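You operate a simulated robot arm through the tools that you are given. There is no shell and no other tool. Be economical: measure what you need, move in short steps, check, and stop when the job is done.

Carry out the task below with a simulated robot arm. There is one attempt and no reset: what you move stays moved.

## Task
Push the vent knob down and inflate the orange buoy into the green.
Fine: never past the green; buoy air valve closed again. Where these are worked on the way, their far stop is far enough and under half their travel is too little: buoy air valve.

It is judged by the outcome, as a careful person would: the job done as asked, and still so three seconds after it is handed in. It fails if anything else is knocked over, pushed out of place, dropped, spilled or broken.

## Robot
A 7-joint arm with a two-finger parallel gripper, fixed in place. Base frame: the origin is at the foot of the arm, x ahead of it, y to its left, z up; the work surface is at about z = 0.86. Readings come in m, degrees, newtons and seconds.
With the tool pointing down near the work surface it reaches from about 0.32 to 0.74 m from the base axis. Its first joint turns from -115.0 to 115.0 degrees. Payload 3.91 kg.
The tool frame sits at the grasp point between the pads (the TCP): z along the fingers, y along the line on which they close. The tips reach 0.03 m beyond it. Largest opening 0.11 m; finger width 0.02, thickness 0.01; the body of the gripper, 0.048 by 0.112 m, starts 0.055 m behind the TCP.
Orientation is that of the tool frame in the base frame, as a unit quaternion [w, x, y, z]. With the fingers straight down and closing along the base's y, the tool's x points along the base's -x, its y along +y and its z along -z.

## Interface
- The arm moves only by the tool servo_tool. Its arguments are lists of equal length, an entry for each row: "translation": the shift along the tool's x, y, z in units of 50 mm (1.0 is 50 mm), a list of three; "rotation": the turn, a rotation vector about the tool's x, y, z in units of 6 degrees (1.0 is 6 degrees), a list of three; "gripper": the gripper command, from -1 (shut) to 1 (fully open), values between in proportion. In form: {"translation": [[x, y, z], ...], "rotation": [[wx, wy, wz], ...], "gripper": [gripper, ...]}. A call has 1 to 8 rows; each row shifts and turns the commanded pose from where the row before left it, along the tool's axes as they then stand. A call with a number of a shift or a turn outside -1 to 1 is refused whole. Each row takes 0.2 s and may step no farther than 0.05 m and 8.6 degrees from the row before; otherwise, or with a gripper value out of range, the whole call is refused. A pose out of reach is approached as far as the arm can. The call stops where the force on the tool passes 40 N (or 10 N more than at its start, if that is more) or the arm is blocked; 0.2 s more then pass. The fingers move at their own pace (about 0.108 m/s each) and stop on an object; they squeeze with about 43 N. The grip force told is the motor's: it shows also when the fingers shut on nothing. Time passes only in rows, and 0.2 s behind the last, so rows that do not move let the fingers close. The reply holds the time, the measured pose of the TCP, the force on the tool along the base axes, the opening and the grip force, in the units named above and with some noise, with the torque about the TCP (base axes, N m) and any sound that the robot's microphone picked up, and new pictures: "views" is both (left out), scene, wrist or none.
- Cameras (640 x 400 px; columns grow to the right, rows downward): "scene" is fixed at [0.0342, -0.4979, 1.4544]; the picture's right is [0.34, -0.94, 0.00], its down [-0.56, -0.20, -0.80] and it looks along [0.75, 0.27, -0.60] (base axes); focal length 318 px, centre (320, 200). "wrist" rides on the gripper at [0.072, 0.017, -0.103] in the tool frame; the picture's right is [-0.23, 0.97, 0.00], its down [-0.76, -0.18, -0.62] and it looks along [-0.61, -0.14, 0.78] (tool axes); focal length 222 px, centre (320, 200). There is no depth. A picture from a camera that has moved, and an enlarged one, comes with that camera's place and axes in the base frame and with its lens. The place of the scene camera against the robot may be out by one fixed shift of up to 0.018 m in any direction.
- move_column(by): slides the trunk up (or, below 0, down) by that many m; the arm rides with it, the base frame stays. It gives what a move gives, with no picture.
- close_up(camera, box): a new picture of the part [left, top, right, bottom] of that camera's present view, enlarged. The clock stands still meanwhile.
- job_done(): hands the job in; it is judged then, once.

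Go step by step. Nothing tells you positions but the pictures and the camera data: compare them with the known pose of the tool, close in by small moves and look again before you grip or let go. The budget is 120 turns and 200 pictures, counting those below and the enlarged ones. Unless the task says otherwise, let go and move clear before handing in, and close with one line.

The tools are called after "Request:" by a JSON object that holds its "fn" and its "kwargs". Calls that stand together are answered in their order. servo_tool: Moves the arm, as the interface text tells. Its arguments: {"type":"object","properties":{"translation":{"type":"array","items":{"type":"array","items":{"type":"number"}}},"rotation":{"type":"array","items":{"type":"array","items":{"type":"number"}}},"gripper":{"type":"array","items":{"type":"number"}},"views":{"type":"string","enum":["both","scene","wrist","none"]}},"required":["translation","rotation","gripper"]} The other tools are called the same way: move_column (by) slides the trunk up or down; close_up (camera, box) takes an enlarged picture of a part of a camera's view; job_done () hands the job in.

At the start:

```text
t: 0.0
tcp_pos: [0.4797, -0.1861, 1.2117]
orientation: [0.0, 0.0, 1.0, 0.0]
ft_force: [0.0, -0.6, 0.3]
torque: [0.03, -0.03, 0.02]
width: 0.1102
finger_force: 0.0
trunk travel left (down, up): [-0.825, 0.165]
```

scene: 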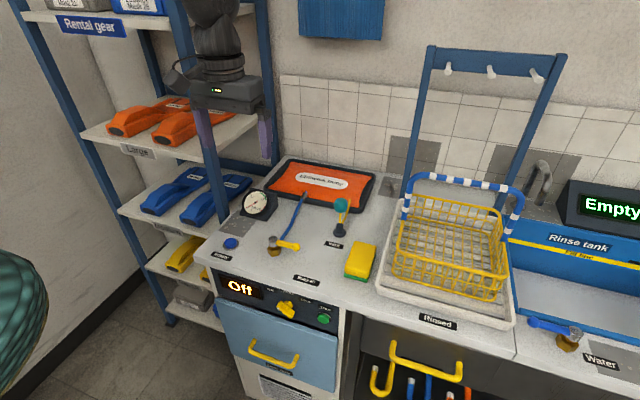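
wrist: 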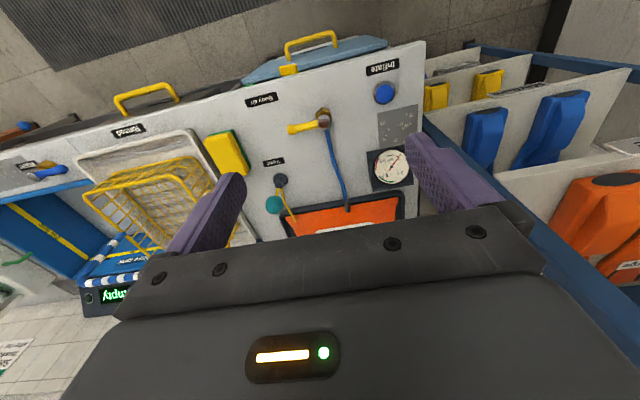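

I see the bench with a gauge, a blue button, a yellow valve lever and a vent knob. I'll enlarge the relevant region to read labels.

Request:
{"fn": "close_up", "kwargs": {"camera": "scene", "box": [200, 150, 400, 290]}}

Request:
{"fn": "close_up", "kwargs": {"camera": "wrist", "box": [200, 50, 440, 230]}}

```text
2.86 times, centred on (300, 220) of scene
camera zoom: at [0.0342, -0.4979, 1.4544], right [0.34, -0.94, 0.0], down [-0.56, -0.2, -0.8], along [0.75, 0.27, -0.6], focal length 907 px, centre (377, 143)
```

zoom: 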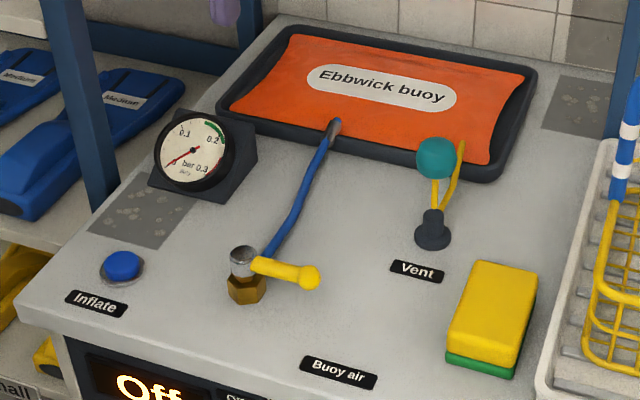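

```text
2.22 times, centred on (320, 140) of wrist
camera zoom: at [0.4075, -0.1683, 1.314], right [0.23, 0.97, 0.0], down [0.76, -0.18, 0.62], along [0.61, -0.14, -0.78], focal length 494 px, centre (320, 333)
```

zoom: 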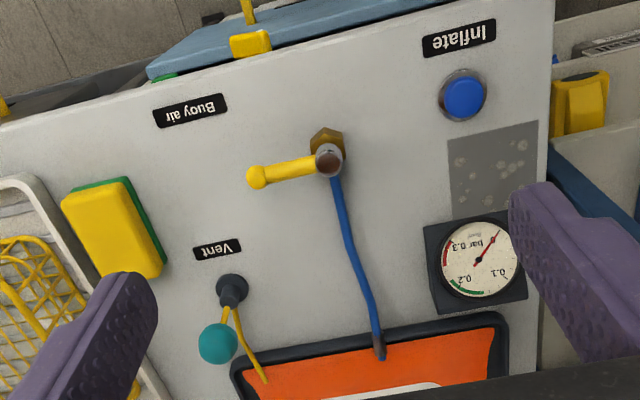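

The vent knob (teal ball) seems to be near (0.675, -0.327, 0.96), the valve pivot near (0.545, -0.19), and the inflate button near (0.534, -0.077). I'll shut the gripper and go above the vent knob.

Request:
{"fn": "servo_tool", "kwargs": {"translation": [[-0.75, -0.55, 0], [-0.75, -0.55, 0], [-0.75, -0.55, 0], [-0.75, -0.55, 0], [-0.6, -0.5, 0], [0, 0, 0.9], [0, 0, 0.9], [0, 0, 0]], "rotation": [[0, 0, 0], [0, 0, 0], [0, 0, 0], [0, 0, 0], [0, 0, 0], [0, 0, 0], [0, 0, 0], [0, 0, 0]], "gripper": [-1, -1, -1, -1, -1, -1, -1, -1]}}

```text
t: 1.8
tcp_pos: [0.6582, -0.3219, 1.121]
orientation: [0.001, 0.001, 1.0, 0.0]
ft_force: [-0.6, 0.4, 0.1]
torque: [0.0, -0.04, -0.01]
width: 0.0001
finger_force: 37.9
trunk travel left (down, up): [-0.825, 0.165]
camera wrist: at [0.5863, -0.3045, 1.2228], right [0.23, 0.97, 0.0], down [0.76, -0.18, 0.62], along [0.61, -0.14, -0.78], focal length 222 px, centre (320, 200)
```

scene: 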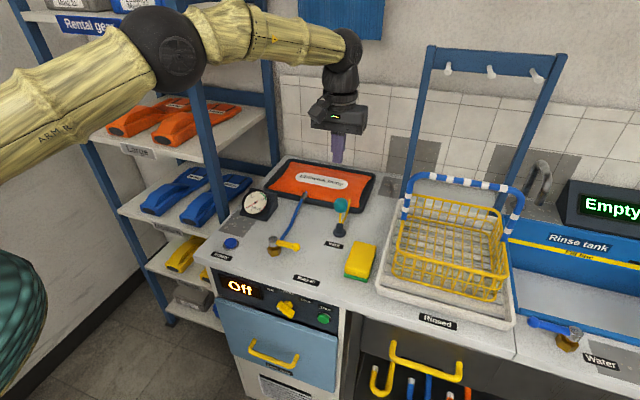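
wrist: 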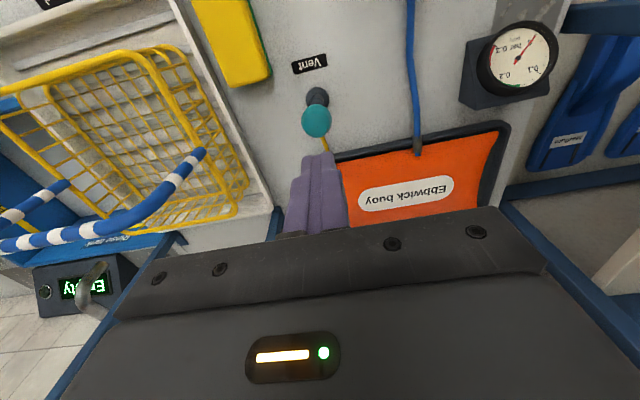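

The ball triangulates to (0.673, -0.329, 0.962), so I'll align over it and come down to just above.

Request:
{"fn": "servo_tool", "kwargs": {"translation": [[-0.28, -0.13, 0], [0, 0, 0.9], [0, 0, 0.9], [0, 0, 0]], "rotation": [[0, 0, 0], [0, 0, 0], [0, 0, 0], [0, 0, 0]], "gripper": [-1, -1, -1, -1]}}

Request:
{"fn": "close_up", "kwargs": {"camera": "scene", "box": [280, 140, 400, 260]}}

```text
t: 2.8
tcp_pos: [0.6741, -0.331, 1.0327]
orientation: [0.001, 0.001, 1.0, 0.0]
ft_force: [-0.7, 0.2, -0.1]
torque: [0.04, 0.03, -0.01]
width: 0.0002
finger_force: 37.4
trunk travel left (down, up): [-0.825, 0.165]
camera wrist: at [0.6023, -0.3134, 1.1345], right [0.23, 0.97, 0.0], down [0.76, -0.18, 0.62], along [0.61, -0.14, -0.78], focal length 222 px, centre (320, 200)
```

scene: 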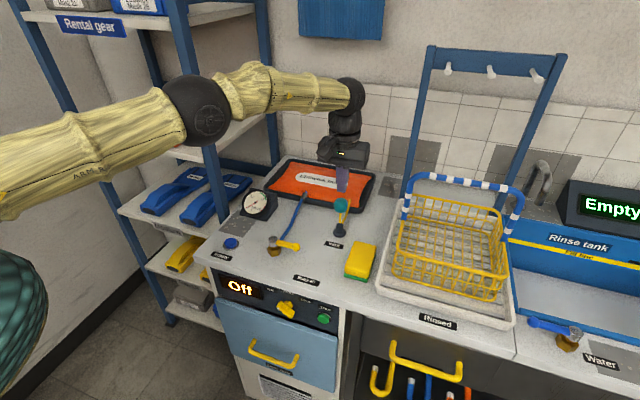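
wrist: 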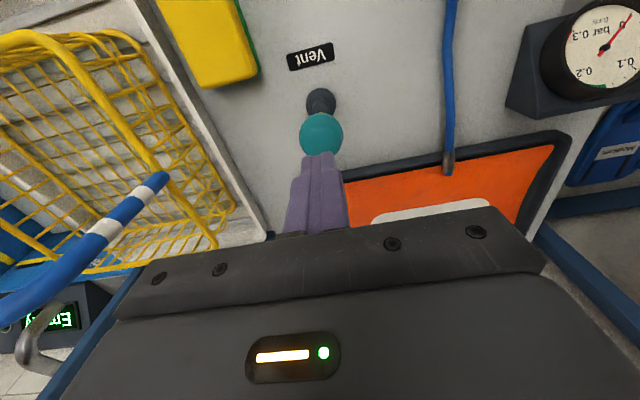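

```text
3.33 times, centred on (340, 200) of scene
camera zoom: at [0.0342, -0.4979, 1.4544], right [0.34, -0.94, 0.0], down [-0.56, -0.2, -0.8], along [0.75, 0.27, -0.6], focal length 1059 px, centre (253, 200)
```

zoom: 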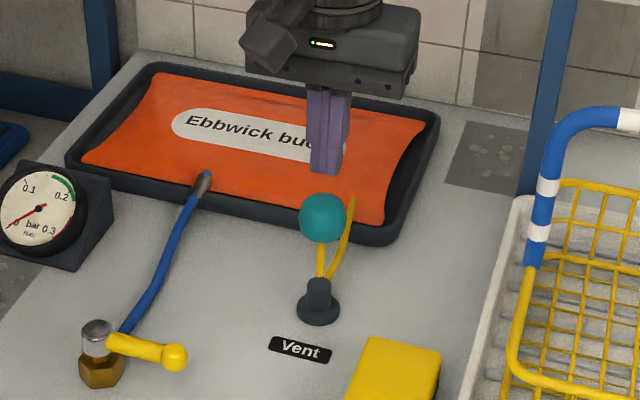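

The fingers are over the ball, so I'll press down in short steps.

Request:
{"fn": "servo_tool", "kwargs": {"translation": [[0, 0.03, 0.3], [0, 0, 0.2], [0, 0, 0.2], [0, 0, 0.2], [0, 0, 0.2]], "rotation": [[0, 0, 0], [0, 0, 0], [0, 0, 0], [0, 0, 0], [0, 0, 0]], "gripper": [-1, -1, -1, -1, -1], "views": "wrist"}}

Request:
{"fn": "close_up", "kwargs": {"camera": "scene", "box": [280, 140, 400, 260]}}

```text
t: 4.0
tcp_pos: [0.6733, -0.3286, 0.9776]
orientation: [0.002, 0.001, 1.0, 0.0]
ft_force: [0.0, 0.5, 2.4]
torque: [-0.01, -0.01, 0.01]
width: 0.0
finger_force: 37.4
trunk travel left (down, up): [-0.825, 0.165]
camera wrist: at [0.6009, -0.3099, 1.0804], right [0.23, 0.97, 0.0], down [0.76, -0.18, 0.62], along [0.61, -0.14, -0.78], focal length 222 px, centre (320, 200)
```

wrist: 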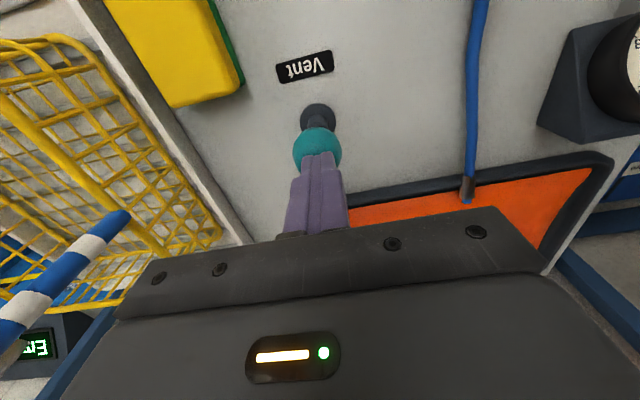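

```text
3.33 times, centred on (340, 200) of scene
camera zoom: at [0.0342, -0.4979, 1.4544], right [0.34, -0.94, 0.0], down [-0.56, -0.2, -0.8], along [0.75, 0.27, -0.6], focal length 1059 px, centre (253, 200)
```

zoom: 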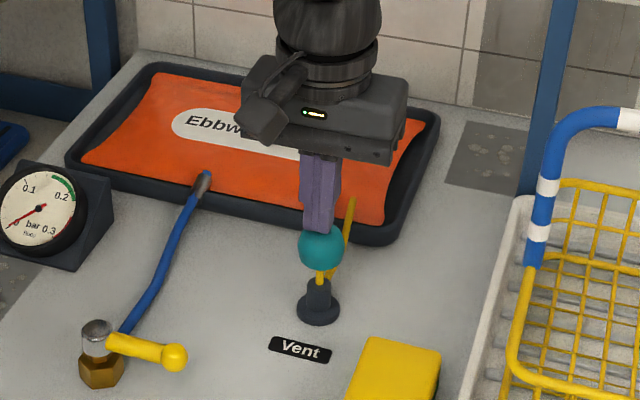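

The knob is moving down at about 2.4 N, with some stem still showing. I'll go on until it stops.

Request:
{"fn": "servo_tool", "kwargs": {"translation": [[0, 0, 0.1], [0, 0, 0.1], [0, 0, 0.1], [0, 0, 0.1], [0, 0, 0]], "rotation": [[0, 0, 0], [0, 0, 0], [0, 0, 0], [0, 0, 0], [0, 0, 0]], "gripper": [-1, -1, -1, -1, -1], "views": "none"}}

Request:
{"fn": "close_up", "kwargs": {"camera": "scene", "box": [280, 140, 400, 260]}}

```text
t: 4.7
tcp_pos: [0.6758, -0.3289, 0.9766]
orientation: [0.009, 0.001, 1.0, -0.005]
ft_force: [-6.0, 2.7, 21.8]
torque: [0.03, 0.15, -0.05]
width: 0.0003
finger_force: 37.8
trunk travel left (down, up): [-0.825, 0.165]
stopped in row 3: the force on the tool passed its limit at 43 N (the readings are from after the stop); the commanded pose is now the measured one
```

```text
3.33 times, centred on (340, 200) of scene
camera zoom: at [0.0342, -0.4979, 1.4544], right [0.34, -0.94, 0.0], down [-0.56, -0.2, -0.8], along [0.75, 0.27, -0.6], focal length 1059 px, centre (253, 200)
```

zoom: 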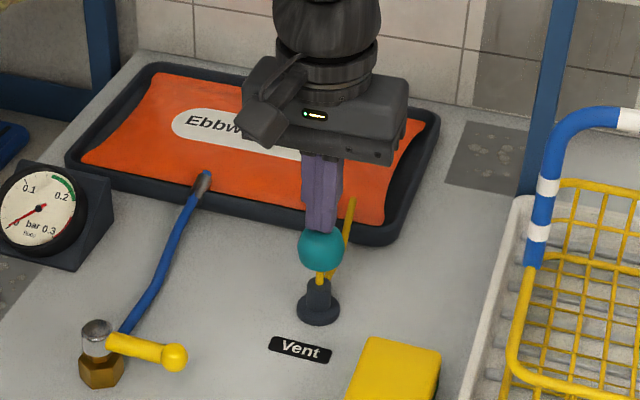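

The knob has reached its stop. I'll rise clear and see whether it stays down.

Request:
{"fn": "servo_tool", "kwargs": {"translation": [[0, 0, -0.3], [0, 0, -0.8], [0, 0, -0.8], [0.5, 0.5, 0], [0.5, 0.5, 0], [0, 0, 0]], "rotation": [[0, 0, 0], [0, 0, 0], [0, 0, 0], [0, 0, 0], [0, 0, 0], [0, 0, 0]], "gripper": [-1, -1, -1, -1, -1, -1], "views": "wrist"}}

Request:
{"fn": "close_up", "kwargs": {"camera": "scene", "box": [220, 140, 400, 260]}}

```text
t: 6.1
tcp_pos: [0.6252, -0.2795, 1.0647]
orientation: [0.005, 0.0, 1.0, -0.003]
ft_force: [0.4, -0.2, -0.5]
torque: [-0.02, 0.01, 0.01]
width: 0.0
finger_force: 37.6
trunk travel left (down, up): [-0.825, 0.165]
camera wrist: at [0.5524, -0.2615, 1.1665], right [0.23, 0.97, 0.0], down [0.76, -0.17, 0.63], along [0.61, -0.15, -0.78], focal length 222 px, centre (320, 200)
```

wrist: 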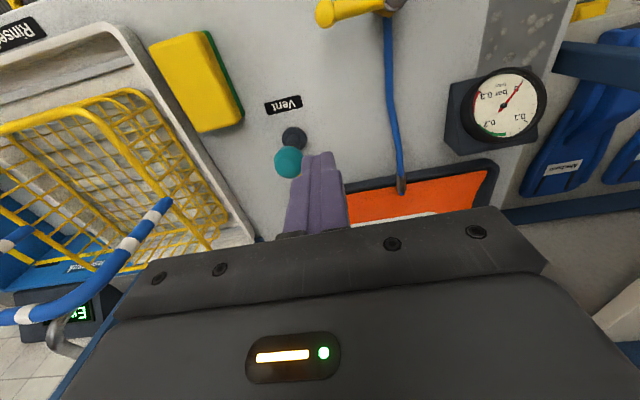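

```text
3.33 times, centred on (310, 200) of scene
camera zoom: at [0.0342, -0.4979, 1.4544], right [0.34, -0.94, 0.0], down [-0.56, -0.2, -0.8], along [0.75, 0.27, -0.6], focal length 1059 px, centre (353, 200)
```

zoom: 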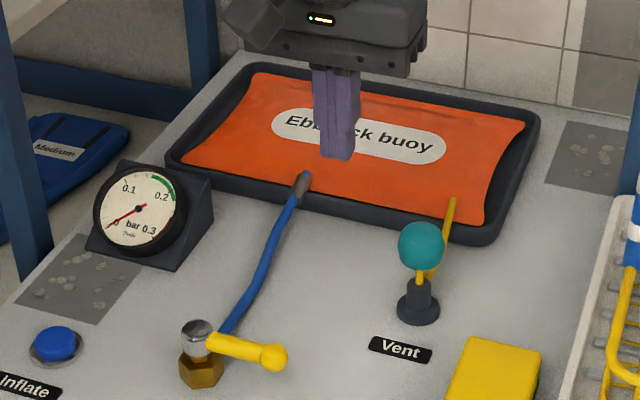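

The vent stays down. Next I'll go in front of the valve lever and look more closely at its height.

Request:
{"fn": "servo_tool", "kwargs": {"translation": [[0.9, 0.2, 0], [0.9, 0.2, 0], [0.9, 0.2, 0], [0, 0, 0.6], [0, 0, 0.6], [0, 0, 0]], "rotation": [[0, 0, 0], [0, 0, 0], [0, 0, 0], [0, 0, 0], [0, 0, 0], [0, 0, 0]], "gripper": [-1, -1, -1, -1, -1, -1], "views": "wrist"}}

Request:
{"fn": "close_up", "kwargs": {"camera": "scene", "box": [220, 180, 340, 280]}}

```text
t: 7.5
tcp_pos: [0.4916, -0.2464, 1.0046]
orientation: [0.006, 0.0, 1.0, -0.002]
ft_force: [0.6, 0.4, 0.2]
torque: [0.04, -0.04, -0.01]
width: 0.0
finger_force: 38.3
trunk travel left (down, up): [-0.825, 0.165]
camera wrist: at [0.418, -0.2293, 1.1051], right [0.23, 0.97, 0.0], down [0.76, -0.17, 0.63], along [0.61, -0.15, -0.78], focal length 222 px, centre (320, 200)
```

wrist: 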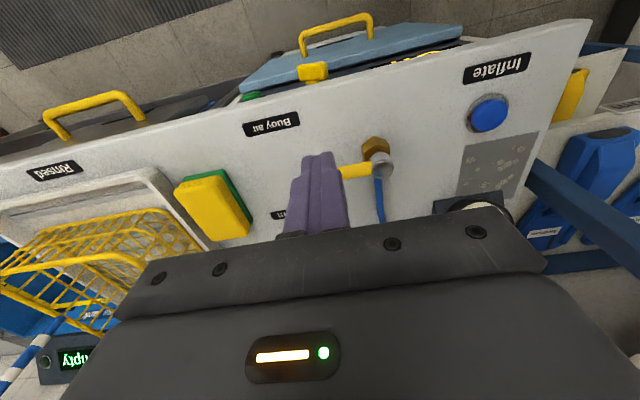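

```text
4.00 times, centred on (280, 230) of scene
camera zoom: at [0.0342, -0.4979, 1.4544], right [0.34, -0.94, 0.0], down [-0.56, -0.2, -0.8], along [0.75, 0.27, -0.6], focal length 1270 px, centre (480, 80)
```

zoom: 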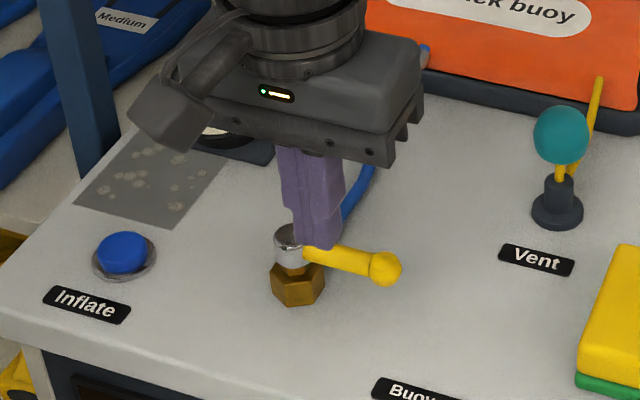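

Valve pivot is about (0.545, -0.194) with the lever near z 0.90. I'll lower the closed fingers in front of the lever and push gently away to test which way it turns.

Request:
{"fn": "servo_tool", "kwargs": {"translation": [[0, 0, 0.95], [0, 0, 0.95], [-0.4, 0, 0], [-0.3, 0, 0], [-0.3, 0, 0]], "rotation": [[0, 0, 0], [0, 0, 0], [0, 0, 0], [0, 0, 0], [0, 0, 0]], "gripper": [-1, -1, -1, -1, -1], "views": "wrist"}}

Request:
{"fn": "close_up", "kwargs": {"camera": "scene", "box": [220, 180, 340, 280]}}

```text
t: 8.7
tcp_pos: [0.5326, -0.2499, 0.9084]
orientation: [-0.001, 0.003, 1.0, -0.001]
ft_force: [-35.1, -2.2, 0.7]
torque: [-0.23, 0.27, 0.03]
width: 0.0
finger_force: 37.3
trunk travel left (down, up): [-0.825, 0.165]
camera wrist: at [0.4609, -0.2326, 1.0105], right [0.23, 0.97, 0.0], down [0.76, -0.18, 0.62], along [0.61, -0.15, -0.78], focal length 222 px, centre (320, 200)
```

wrist: 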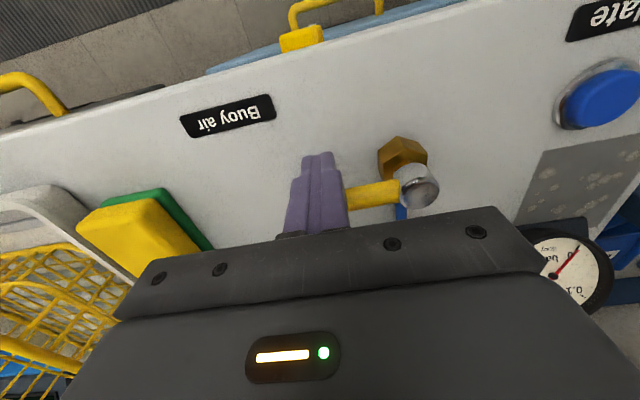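

```text
4.00 times, centred on (280, 230) of scene
camera zoom: at [0.0342, -0.4979, 1.4544], right [0.34, -0.94, 0.0], down [-0.56, -0.2, -0.8], along [0.75, 0.27, -0.6], focal length 1270 px, centre (480, 80)
```

zoom: 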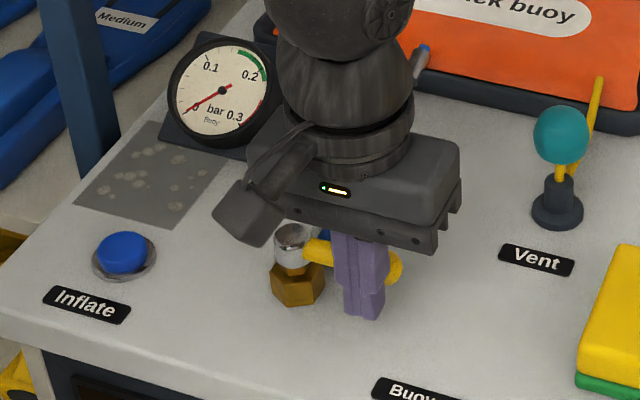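

It's against its stop that way, so opening is the other way, toward the front. I'll back off, hop over the lever and push from its far side.

Request:
{"fn": "servo_tool", "kwargs": {"translation": [[0.4, 0, 0], [0, 0, -0.9], [0, 0, -0.9], [-0.9, 0.05, 0], [-0.9, 0.05, 0], [0, 0, 0.9], [0, 0, 0.9], [0, 0, 0]], "rotation": [[0, 0, 0], [0, 0, 0], [0, 0, 0], [0, 0, 0], [0, 0, 0], [0, 0, 0], [0, 0, 0], [0, 0, 0]], "gripper": [-1, -1, -1, -1, -1, -1, -1, -1], "views": "wrist"}}

Request:
{"fn": "close_up", "kwargs": {"camera": "scene", "box": [220, 180, 340, 280]}}

```text
t: 10.5
tcp_pos: [0.6125, -0.2428, 0.9087]
orientation: [0.005, 0.001, 1.0, -0.002]
ft_force: [0.5, -0.6, 0.8]
torque: [0.01, 0.01, 0.01]
width: 0.0
finger_force: 37.4
trunk travel left (down, up): [-0.825, 0.165]
camera wrist: at [0.5396, -0.2251, 1.0107], right [0.23, 0.97, 0.0], down [0.75, -0.17, 0.63], along [0.61, -0.15, -0.77], focal length 222 px, centre (320, 200)
```

wrist: 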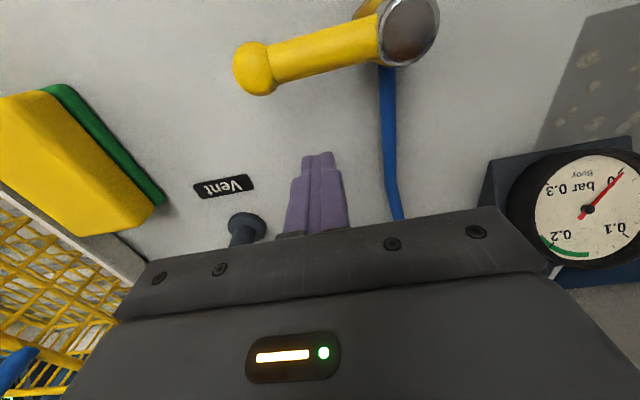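

```text
4.00 times, centred on (280, 230) of scene
camera zoom: at [0.0342, -0.4979, 1.4544], right [0.34, -0.94, 0.0], down [-0.56, -0.2, -0.8], along [0.75, 0.27, -0.6], focal length 1270 px, centre (480, 80)
```

zoom: 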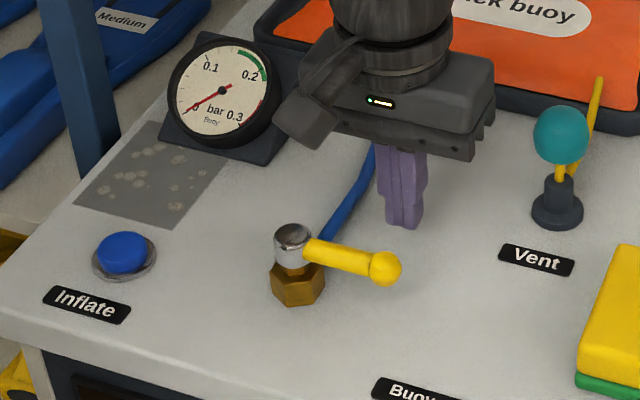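

The lever (pivot about (0.549, -0.194), ball end y -0.257) is now in front of the fingers. I'll push it round toward the front along an arc.

Request:
{"fn": "servo_tool", "kwargs": {"translation": [[0.9, 0, 0], [0.28, -0.04, 0], [0.27, 0.01, 0], [0.26, 0.08, 0], [0.23, 0.14, 0]], "rotation": [[0, 0, 0], [0, 0, 0], [0, 0, 0], [0, 0, 0], [0, 0, 0]], "gripper": [-1, -1, -1, -1, -1], "views": "wrist"}}

Request:
{"fn": "close_up", "kwargs": {"camera": "scene", "box": [220, 180, 340, 280]}}

```text
t: 11.7
tcp_pos: [0.5141, -0.2353, 0.9094]
orientation: [0.004, 0.001, 1.0, -0.002]
ft_force: [-0.8, -0.4, 1.4]
torque: [0.02, 0.02, 0.0]
width: 0.0001
finger_force: 38.4
trunk travel left (down, up): [-0.825, 0.165]
camera wrist: at [0.4416, -0.2172, 1.0106], right [0.23, 0.97, 0.0], down [0.76, -0.17, 0.63], along [0.61, -0.15, -0.78], focal length 222 px, centre (320, 200)
```

wrist: 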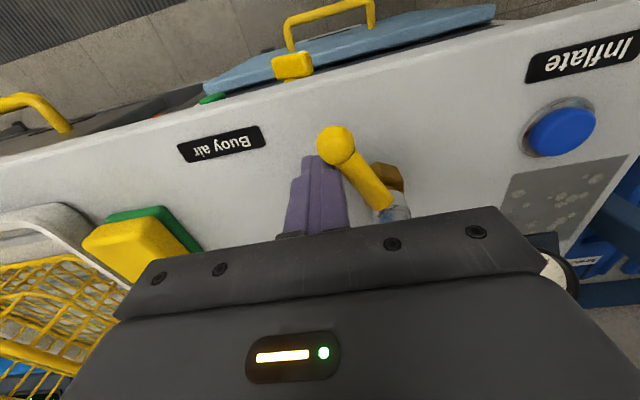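

```text
4.00 times, centred on (280, 230) of scene
camera zoom: at [0.0342, -0.4979, 1.4544], right [0.34, -0.94, 0.0], down [-0.56, -0.2, -0.8], along [0.75, 0.27, -0.6], focal length 1270 px, centre (480, 80)
```

zoom: 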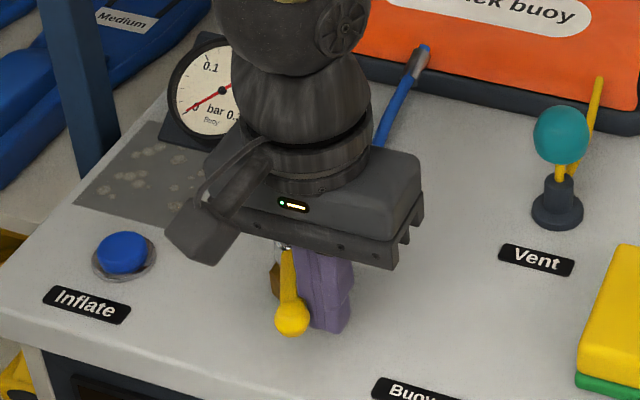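

The lever turns freely with the gauge still at 0. I'll go on to its far stop.

Request:
{"fn": "servo_tool", "kwargs": {"translation": [[0.18, 0.2, 0], [0.1, 0.22, 0], [0, 0.15, 0], [0, 0.15, 0]], "rotation": [[0, 0, 0], [0, 0, 0], [0, 0, 0], [0, 0, 0]], "gripper": [-1, -1, -1, -1], "views": "wrist"}}

```text
t: 12.5
tcp_pos: [0.5024, -0.2213, 0.9107]
orientation: [0.01, 0.005, 1.0, -0.012]
ft_force: [5.5, -18.4, -10.8]
torque: [-0.27, -0.13, 0.1]
width: 0.0001
finger_force: 37.7
trunk travel left (down, up): [-0.825, 0.165]
stopped in row 4: the force on the tool passed its limit at 46 N (the readings are from after the stop); the commanded pose is now the measured one
camera wrist: at [0.4294, -0.2006, 1.0117], right [0.24, 0.97, -0.02], down [0.75, -0.17, 0.64], along [0.62, -0.17, -0.77], focal length 222 px, centre (320, 200)
```

wrist: 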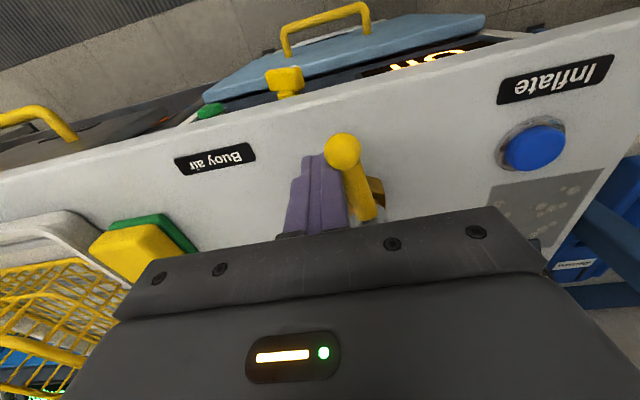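

The valve is at its far stop. I'll back off, rise, and look at everything.

Request:
{"fn": "servo_tool", "kwargs": {"translation": [[0, -0.4, 0], [0, 0, -0.9], [0, 0, -0.9], [0, 0.9, 0], [0, 0.9, 0], [0, 0.9, 0], [-0.3, 0.3, 0], [0, 0, 0]], "rotation": [[0, 0, 0], [0, 0, 0], [0, 0, 0], [0, 0, 0], [0, 0, 0], [0, 0, 0], [0, 0, 0], [0, 0, 0]], "gripper": [-1, -1, -1, -1, -1, -1, -1, -1], "views": "wrist"}}

Request:
{"fn": "close_up", "kwargs": {"camera": "scene", "box": [200, 160, 360, 280]}}

```text
t: 14.3
tcp_pos: [0.5153, -0.0836, 0.9985]
orientation: [0.009, 0.004, 1.0, -0.009]
ft_force: [-0.2, -1.1, 0.7]
torque: [0.04, 0.04, 0.0]
width: 0.0
finger_force: 37.5
trunk travel left (down, up): [-0.825, 0.165]
camera wrist: at [0.4416, -0.0633, 1.0996], right [0.23, 0.97, -0.01], down [0.75, -0.17, 0.64], along [0.62, -0.16, -0.77], focal length 222 px, centre (320, 200)
```

wrist: 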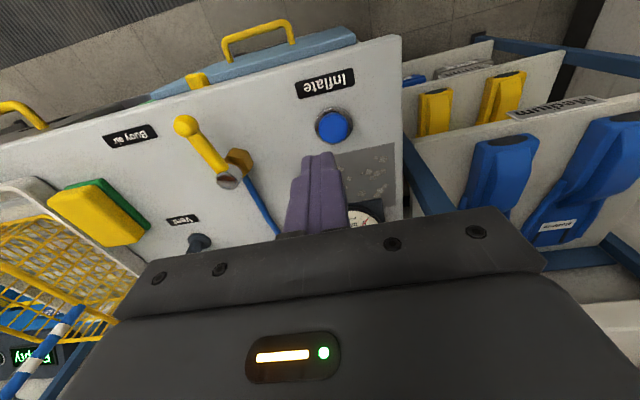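

```text
3.33 times, centred on (280, 220) of scene
camera zoom: at [0.0342, -0.4979, 1.4544], right [0.34, -0.94, 0.0], down [-0.56, -0.2, -0.8], along [0.75, 0.27, -0.6], focal length 1059 px, centre (453, 133)
```

zoom: 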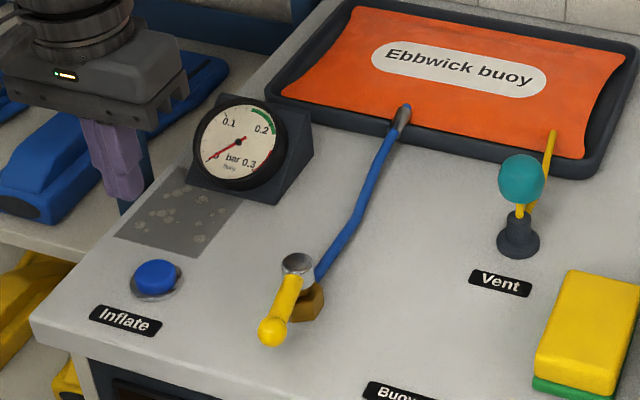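

The gauge stays visible in the scene view. The button is near (0.531, -0.075), so I'll hover just over it and check occlusion.

Request:
{"fn": "servo_tool", "kwargs": {"translation": [[-0.3, 0.17, 0], [0, 0, 0.7], [0, 0, 0.7], [0, 0, 0]], "rotation": [[0, 0, 0], [0, 0, 0], [0, 0, 0], [0, 0, 0]], "gripper": [-1, -1, -1, -1], "views": "wrist"}}

Request:
{"fn": "close_up", "kwargs": {"camera": "scene", "box": [200, 160, 360, 280]}}

```text
t: 15.3
tcp_pos: [0.5316, -0.0822, 0.9298]
orientation: [0.01, 0.004, 1.0, -0.009]
ft_force: [0.5, 0.4, -0.5]
torque: [-0.02, 0.04, 0.03]
width: 0.0
finger_force: 37.7
trunk travel left (down, up): [-0.825, 0.165]
camera wrist: at [0.4587, -0.0612, 1.0311], right [0.23, 0.97, -0.01], down [0.75, -0.17, 0.64], along [0.62, -0.16, -0.77], focal length 222 px, centre (320, 200)
```

wrist: 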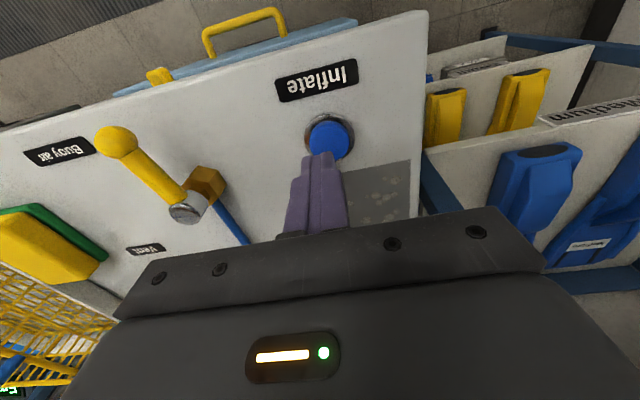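

```text
3.33 times, centred on (280, 220) of scene
camera zoom: at [0.0342, -0.4979, 1.4544], right [0.34, -0.94, 0.0], down [-0.56, -0.2, -0.8], along [0.75, 0.27, -0.6], focal length 1059 px, centre (453, 133)
```

zoom: 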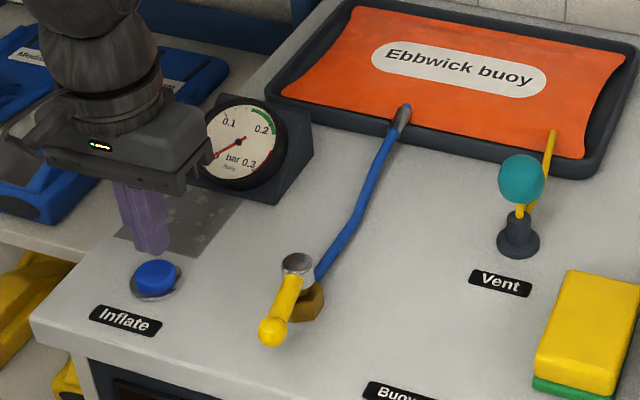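

The gauge face is readable here. I'll shift slightly to centre and make a short press followed by release.

Request:
{"fn": "servo_tool", "kwargs": {"translation": [[0.1, 0.17, 0], [0, 0, 0.25], [0, 0, 0.2], [0, 0, -0.45]], "rotation": [[0, 0, 0], [0, 0, 0], [0, 0, 0], [0, 0, 0]], "gripper": [-1, -1, -1, -1], "views": "wrist"}}

Request:
{"fn": "close_up", "kwargs": {"camera": "scene", "box": [220, 170, 300, 250]}}

```text
t: 16.3
tcp_pos: [0.5251, -0.0702, 0.9322]
orientation: [0.01, 0.002, 1.0, -0.01]
ft_force: [0.6, 0.1, -0.2]
torque: [-0.03, -0.01, 0.01]
width: 0.0
finger_force: 37.5
trunk travel left (down, up): [-0.825, 0.165]
camera wrist: at [0.4514, -0.0509, 1.0322], right [0.23, 0.97, -0.01], down [0.75, -0.17, 0.64], along [0.62, -0.16, -0.77], focal length 222 px, centre (320, 200)
```

wrist: 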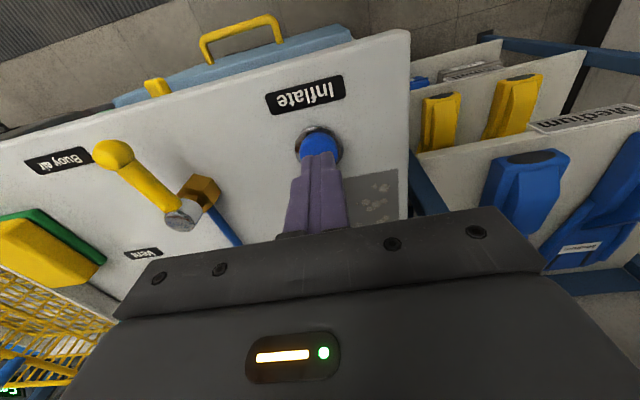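

```text
5.00 times, centred on (260, 210) of scene
camera zoom: at [0.0342, -0.4979, 1.4544], right [0.34, -0.94, 0.0], down [-0.56, -0.2, -0.8], along [0.75, 0.27, -0.6], focal length 1588 px, centre (620, 150)
```

zoom: 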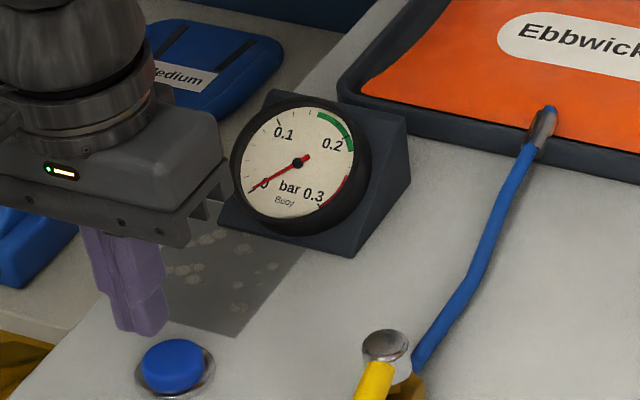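

No gauge change; I likely didn't reach the button. I'll shift about 6 mm right and press in smaller steps, watching force.

Request:
{"fn": "servo_tool", "kwargs": {"translation": [[0, -0.12, 0.2], [0, 0, 0.2], [0, 0, 0.1]], "rotation": [[0, 0, 0], [0, 0, 0], [0, 0, 0]], "gripper": [-1, -1, -1], "views": "none"}}

Request:
{"fn": "close_up", "kwargs": {"camera": "scene", "box": [220, 170, 300, 250]}}

```text
t: 17.1
tcp_pos: [0.5276, -0.0768, 0.9044]
orientation: [0.009, 0.004, 1.0, -0.009]
ft_force: [0.3, -0.2, 1.0]
torque: [0.05, 0.0, -0.02]
width: 0.0002
finger_force: 37.5
trunk travel left (down, up): [-0.825, 0.165]
```

```text
5.00 times, centred on (260, 210) of scene
camera zoom: at [0.0342, -0.4979, 1.4544], right [0.34, -0.94, 0.0], down [-0.56, -0.2, -0.8], along [0.75, 0.27, -0.6], focal length 1588 px, centre (620, 150)
```

zoom: 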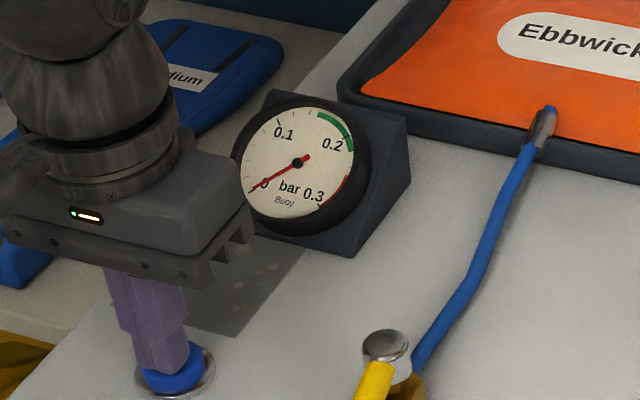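

The tip is right on the button now. I'll go on a few mm at a time.

Request:
{"fn": "servo_tool", "kwargs": {"translation": [[0, -0.05, 0.1], [0, 0, 0.06]], "rotation": [[0, 0, 0], [0, 0, 0]], "gripper": [-1, -1], "views": "none"}}

Request:
{"fn": "close_up", "kwargs": {"camera": "scene", "box": [220, 170, 300, 250]}}

```text
t: 17.7
tcp_pos: [0.5276, -0.0793, 0.8971]
orientation: [0.009, 0.004, 1.0, -0.01]
ft_force: [-0.7, 0.8, 3.8]
torque: [0.0, 0.06, -0.03]
width: 0.0
finger_force: 37.7
trunk travel left (down, up): [-0.825, 0.165]
heard: click
```

```text
5.00 times, centred on (260, 210) of scene
camera zoom: at [0.0342, -0.4979, 1.4544], right [0.34, -0.94, 0.0], down [-0.56, -0.2, -0.8], along [0.75, 0.27, -0.6], focal length 1588 px, centre (620, 150)
```

zoom: 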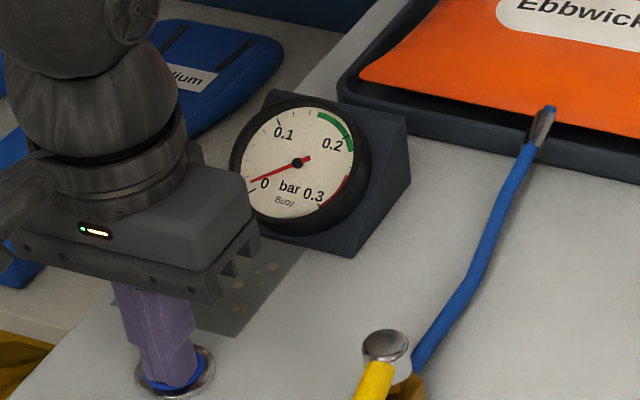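

It clicked and the buoy is filling: the needle has just lifted. I'll hold briefly and track the rate.

Request:
{"fn": "servo_tool", "kwargs": {"translation": [[0, 0, 0], [0, 0, 0]], "rotation": [[0, 0, 0], [0, 0, 0]], "gripper": [-1, -1], "views": "none"}}

Request:
{"fn": "close_up", "kwargs": {"camera": "scene", "box": [220, 170, 300, 250]}}

```text
t: 18.3
tcp_pos: [0.5271, -0.0785, 0.8977]
orientation: [0.01, 0.004, 1.0, -0.01]
ft_force: [-0.3, -0.2, 4.1]
torque: [0.01, 0.02, 0.0]
width: 0.0001
finger_force: 37.9
trunk travel left (down, up): [-0.825, 0.165]
```

```text
5.00 times, centred on (260, 210) of scene
camera zoom: at [0.0342, -0.4979, 1.4544], right [0.34, -0.94, 0.0], down [-0.56, -0.2, -0.8], along [0.75, 0.27, -0.6], focal length 1588 px, centre (620, 150)
```

zoom: 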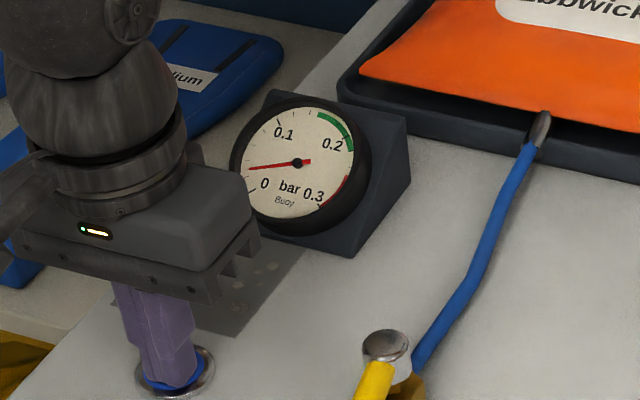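

The needle moves about 23°/s and has about 140° to go. I'll hold another 1.4 s and check again.

Request:
{"fn": "servo_tool", "kwargs": {"translation": [[0, 0, 0], [0, 0, 0], [0, 0, 0], [0, 0, 0], [0, 0, 0], [0, 0, 0]], "rotation": [[0, 0, 0], [0, 0, 0], [0, 0, 0], [0, 0, 0], [0, 0, 0], [0, 0, 0]], "gripper": [-1, -1, -1, -1, -1, -1], "views": "none"}}

Request:
{"fn": "close_up", "kwargs": {"camera": "scene", "box": [220, 170, 300, 250]}}

```text
t: 19.7
tcp_pos: [0.5264, -0.0787, 0.8958]
orientation: [0.009, 0.003, 1.0, -0.009]
ft_force: [0.8, -0.1, 4.2]
torque: [-0.03, -0.03, -0.02]
width: 0.0004
finger_force: 37.7
trunk travel left (down, up): [-0.825, 0.165]
```

```text
5.00 times, centred on (260, 210) of scene
camera zoom: at [0.0342, -0.4979, 1.4544], right [0.34, -0.94, 0.0], down [-0.56, -0.2, -0.8], along [0.75, 0.27, -0.6], focal length 1588 px, centre (620, 150)
```

zoom: 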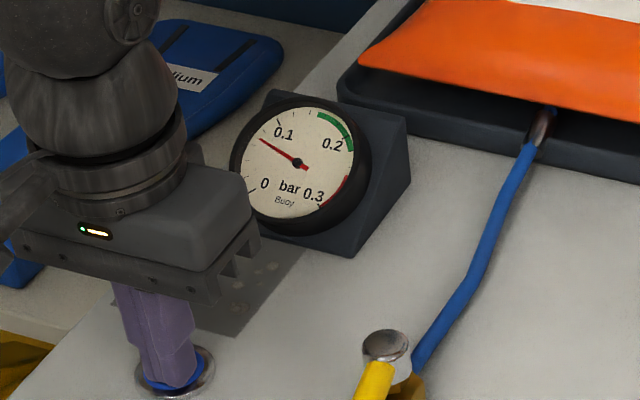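

Needle about 0.075 bar at 27°/s. Holding 1.8 s more, which stays short of the green.

Request:
{"fn": "servo_tool", "kwargs": {"translation": [[0, 0, 0], [0, 0, 0], [0, 0, 0], [0, 0, 0], [0, 0, 0], [0, 0, 0], [0, 0, 0], [0, 0, 0]], "rotation": [[0, 0, 0], [0, 0, 0], [0, 0, 0], [0, 0, 0], [0, 0, 0], [0, 0, 0], [0, 0, 0], [0, 0, 0]], "gripper": [-1, -1, -1, -1, -1, -1, -1, -1], "views": "none"}}

Request:
{"fn": "close_up", "kwargs": {"camera": "scene", "box": [240, 180, 290, 230]}}

```text
t: 21.5
tcp_pos: [0.527, -0.0795, 0.897]
orientation: [0.009, 0.004, 1.0, -0.01]
ft_force: [1.7, -0.1, 3.4]
torque: [-0.02, -0.02, 0.0]
width: 0.0
finger_force: 38.4
trunk travel left (down, up): [-0.825, 0.165]
```

```text
8.00 times, centred on (265, 205) of scene
camera zoom: at [0.0342, -0.4979, 1.4544], right [0.34, -0.94, 0.0], down [-0.56, -0.2, -0.8], along [0.75, 0.27, -0.6], focal length 2541 px, centre (760, 160)
```

zoom: 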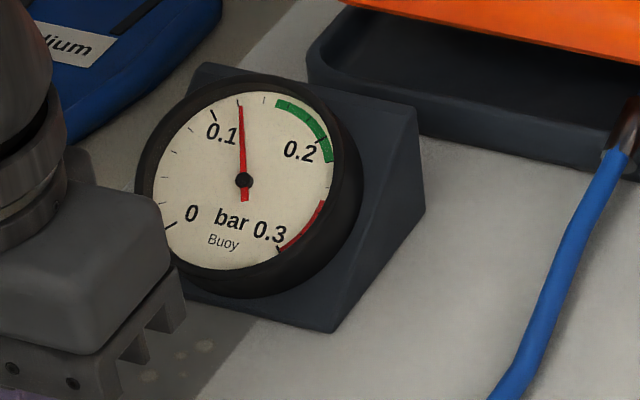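

It reads about 0.12 bar, with green from about 0.15 to 0.21. I'll hold 1.2 s more.

Request:
{"fn": "servo_tool", "kwargs": {"translation": [[0, 0, 0], [0, 0, 0], [0, 0, 0], [0, 0, 0], [0, 0, 0]], "rotation": [[0, 0, 0], [0, 0, 0], [0, 0, 0], [0, 0, 0], [0, 0, 0]], "gripper": [-1, -1, -1, -1, -1], "views": "none"}}

Request:
{"fn": "close_up", "kwargs": {"camera": "scene", "box": [240, 180, 290, 230]}}

```text
t: 22.7
tcp_pos: [0.5264, -0.0794, 0.8962]
orientation: [0.01, 0.004, 1.0, -0.01]
ft_force: [0.3, 0.0, 4.0]
torque: [0.0, 0.03, -0.02]
width: 0.0002
finger_force: 38.1
trunk travel left (down, up): [-0.825, 0.165]
```

```text
8.00 times, centred on (265, 205) of scene
camera zoom: at [0.0342, -0.4979, 1.4544], right [0.34, -0.94, 0.0], down [-0.56, -0.2, -0.8], along [0.75, 0.27, -0.6], focal length 2541 px, centre (760, 160)
```

zoom: 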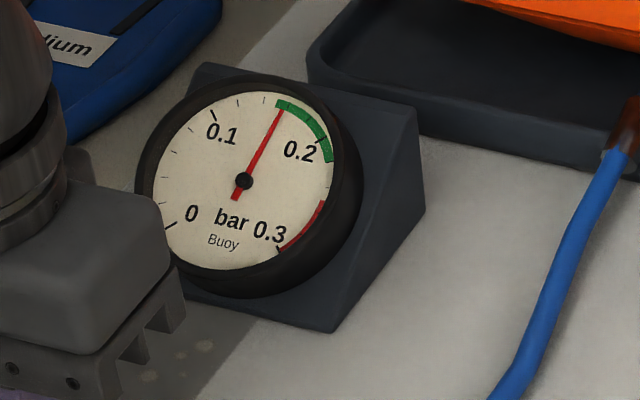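

The needle is just inside the green. I'll hold 0.4 s more, then lift off to leave it mid-green.

Request:
{"fn": "servo_tool", "kwargs": {"translation": [[0, 0, 0], [0, 0, 0], [0, 0, -0.9], [0, 0, -0.9]], "rotation": [[0, 0, 0], [0, 0, 0], [0, 0, 0], [0, 0, 0]], "gripper": [-1, -1, -1, -1], "views": "wrist"}}

Request:
{"fn": "close_up", "kwargs": {"camera": "scene", "box": [240, 180, 290, 230]}}

```text
t: 23.7
tcp_pos: [0.526, -0.0778, 0.9862]
orientation: [0.009, 0.004, 1.0, -0.009]
ft_force: [-0.8, 0.4, -0.6]
torque: [0.01, -0.03, -0.01]
width: 0.0001
finger_force: 37.8
trunk travel left (down, up): [-0.825, 0.165]
camera wrist: at [0.4529, -0.0577, 1.0869], right [0.23, 0.97, -0.01], down [0.75, -0.17, 0.64], along [0.62, -0.16, -0.77], focal length 222 px, centre (320, 200)
```

wrist: 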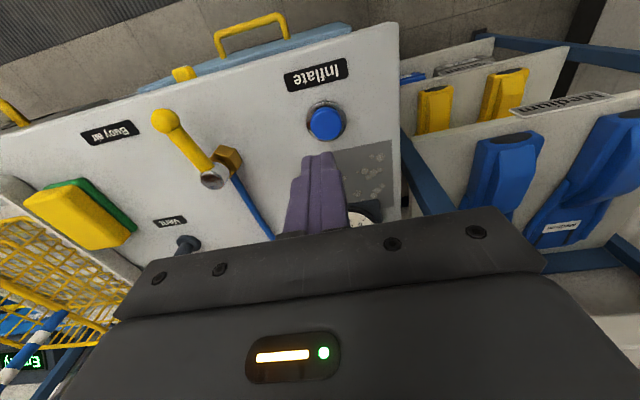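

```text
8.00 times, centred on (265, 205) of scene
camera zoom: at [0.0342, -0.4979, 1.4544], right [0.34, -0.94, 0.0], down [-0.56, -0.2, -0.8], along [0.75, 0.27, -0.6], focal length 2541 px, centre (760, 160)
```

zoom: 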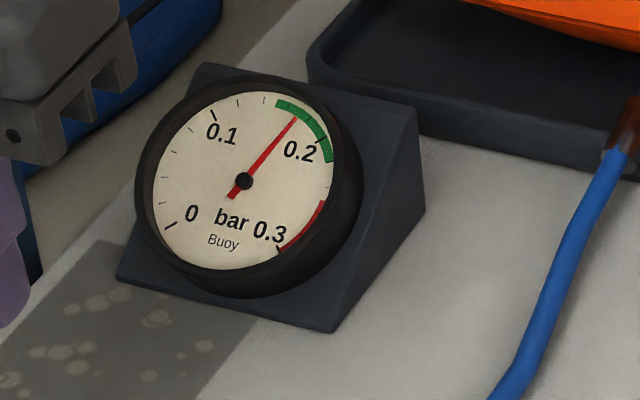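

Pressure sits at about 0.17, in the green. Now I'll go to the left side of the lever and lower, to push it closed again.

Request:
{"fn": "servo_tool", "kwargs": {"translation": [[0.5, -0.6, 0], [0, -0.84, 0], [0, 0, 0.8], [0, 0, 0.75], [0, 0, 0]], "rotation": [[0, 0, 0], [0, 0, 0], [0, 0, 0], [0, 0, 0], [0, 0, 0]], "gripper": [-1, -1, -1, -1, -1], "views": "wrist"}}

Request:
{"fn": "close_up", "kwargs": {"camera": "scene", "box": [220, 180, 340, 280]}}

```text
t: 24.9
tcp_pos: [0.5045, -0.1489, 0.912]
orientation: [0.009, 0.003, 1.0, -0.01]
ft_force: [-0.2, 0.0, 0.3]
torque: [0.0, 0.0, 0.01]
width: 0.0001
finger_force: 37.3
trunk travel left (down, up): [-0.825, 0.165]
camera wrist: at [0.4307, -0.129, 1.0123], right [0.23, 0.97, -0.01], down [0.75, -0.17, 0.64], along [0.62, -0.16, -0.77], focal length 222 px, centre (320, 200)
```

wrist: 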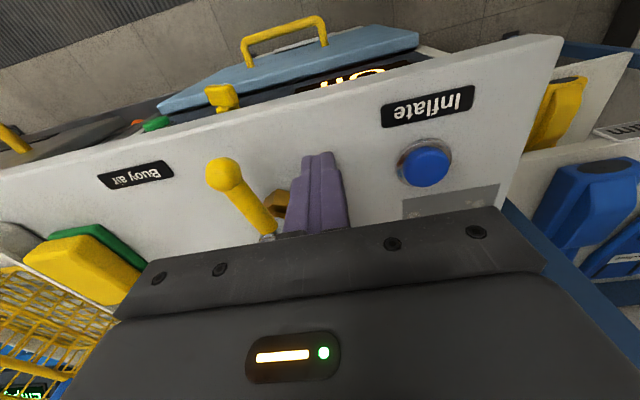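

```text
4.00 times, centred on (280, 230) of scene
camera zoom: at [0.0342, -0.4979, 1.4544], right [0.34, -0.94, 0.0], down [-0.56, -0.2, -0.8], along [0.75, 0.27, -0.6], focal length 1270 px, centre (480, 80)
```

zoom: 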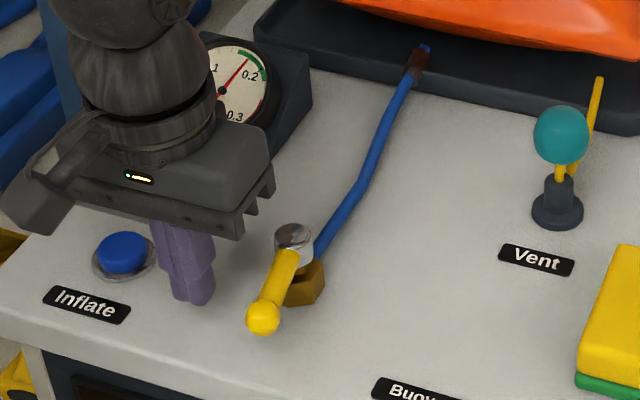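

The lever is just to the right of the fingers. I'll sweep it back along the arc to its closed stop.

Request:
{"fn": "servo_tool", "kwargs": {"translation": [[0.1, -0.62, 0], [0.02, -0.45, 0], [-0.1, -0.27, 0], [-0.13, -0.21, 0], [-0.19, -0.18, 0], [-0.18, -0.1, 0], [-0.08, -0.04, 0]], "rotation": [[0, 0, 0], [0, 0, 0], [0, 0, 0], [0, 0, 0], [0, 0, 0], [0, 0, 0], [0, 0, 0]], "gripper": [-1, -1, -1, -1, -1, -1, -1], "views": "wrist"}}

Request:
{"fn": "close_up", "kwargs": {"camera": "scene", "box": [220, 180, 340, 280]}}

```text
t: 26.5
tcp_pos: [0.5304, -0.2442, 0.9141]
orientation: [0.009, 0.005, 1.0, -0.01]
ft_force: [-0.4, -0.2, 0.4]
torque: [0.01, 0.03, 0.0]
width: 0.0
finger_force: 37.8
trunk travel left (down, up): [-0.825, 0.165]
camera wrist: at [0.4561, -0.2242, 1.0139], right [0.23, 0.97, -0.01], down [0.75, -0.17, 0.64], along [0.62, -0.16, -0.77], focal length 222 px, centre (320, 200)
```

wrist: 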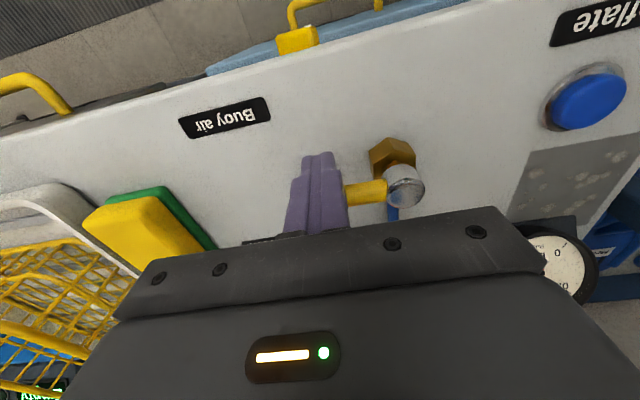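

```text
4.00 times, centred on (280, 230) of scene
camera zoom: at [0.0342, -0.4979, 1.4544], right [0.34, -0.94, 0.0], down [-0.56, -0.2, -0.8], along [0.75, 0.27, -0.6], focal length 1270 px, centre (480, 80)
```

zoom: 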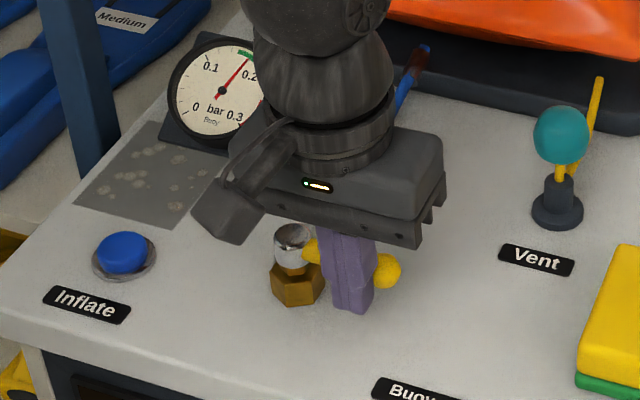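

Nearly at the stop with no force yet, so I'll push a little further to seat it.

Request:
{"fn": "servo_tool", "kwargs": {"translation": [[-0.08, -0.03, 0], [-0.06, 0, 0], [-0.06, 0, 0], [-0.06, 0, 0]], "rotation": [[0, 0, 0], [0, 0, 0], [0, 0, 0], [0, 0, 0]], "gripper": [-1, -1, -1, -1], "views": "none"}}

```text
t: 27.5
tcp_pos: [0.5311, -0.2459, 0.9104]
orientation: [-0.002, 0.005, 1.0, -0.006]
ft_force: [-19.8, -2.1, 2.5]
torque: [0.24, 0.17, -0.01]
width: 0.0002
finger_force: 37.9
trunk travel left (down, up): [-0.825, 0.165]
stopped in row 4: the force on the tool passed its limit at 42 N (the readings are from after the stop); the commanded pose is now the measured one
```

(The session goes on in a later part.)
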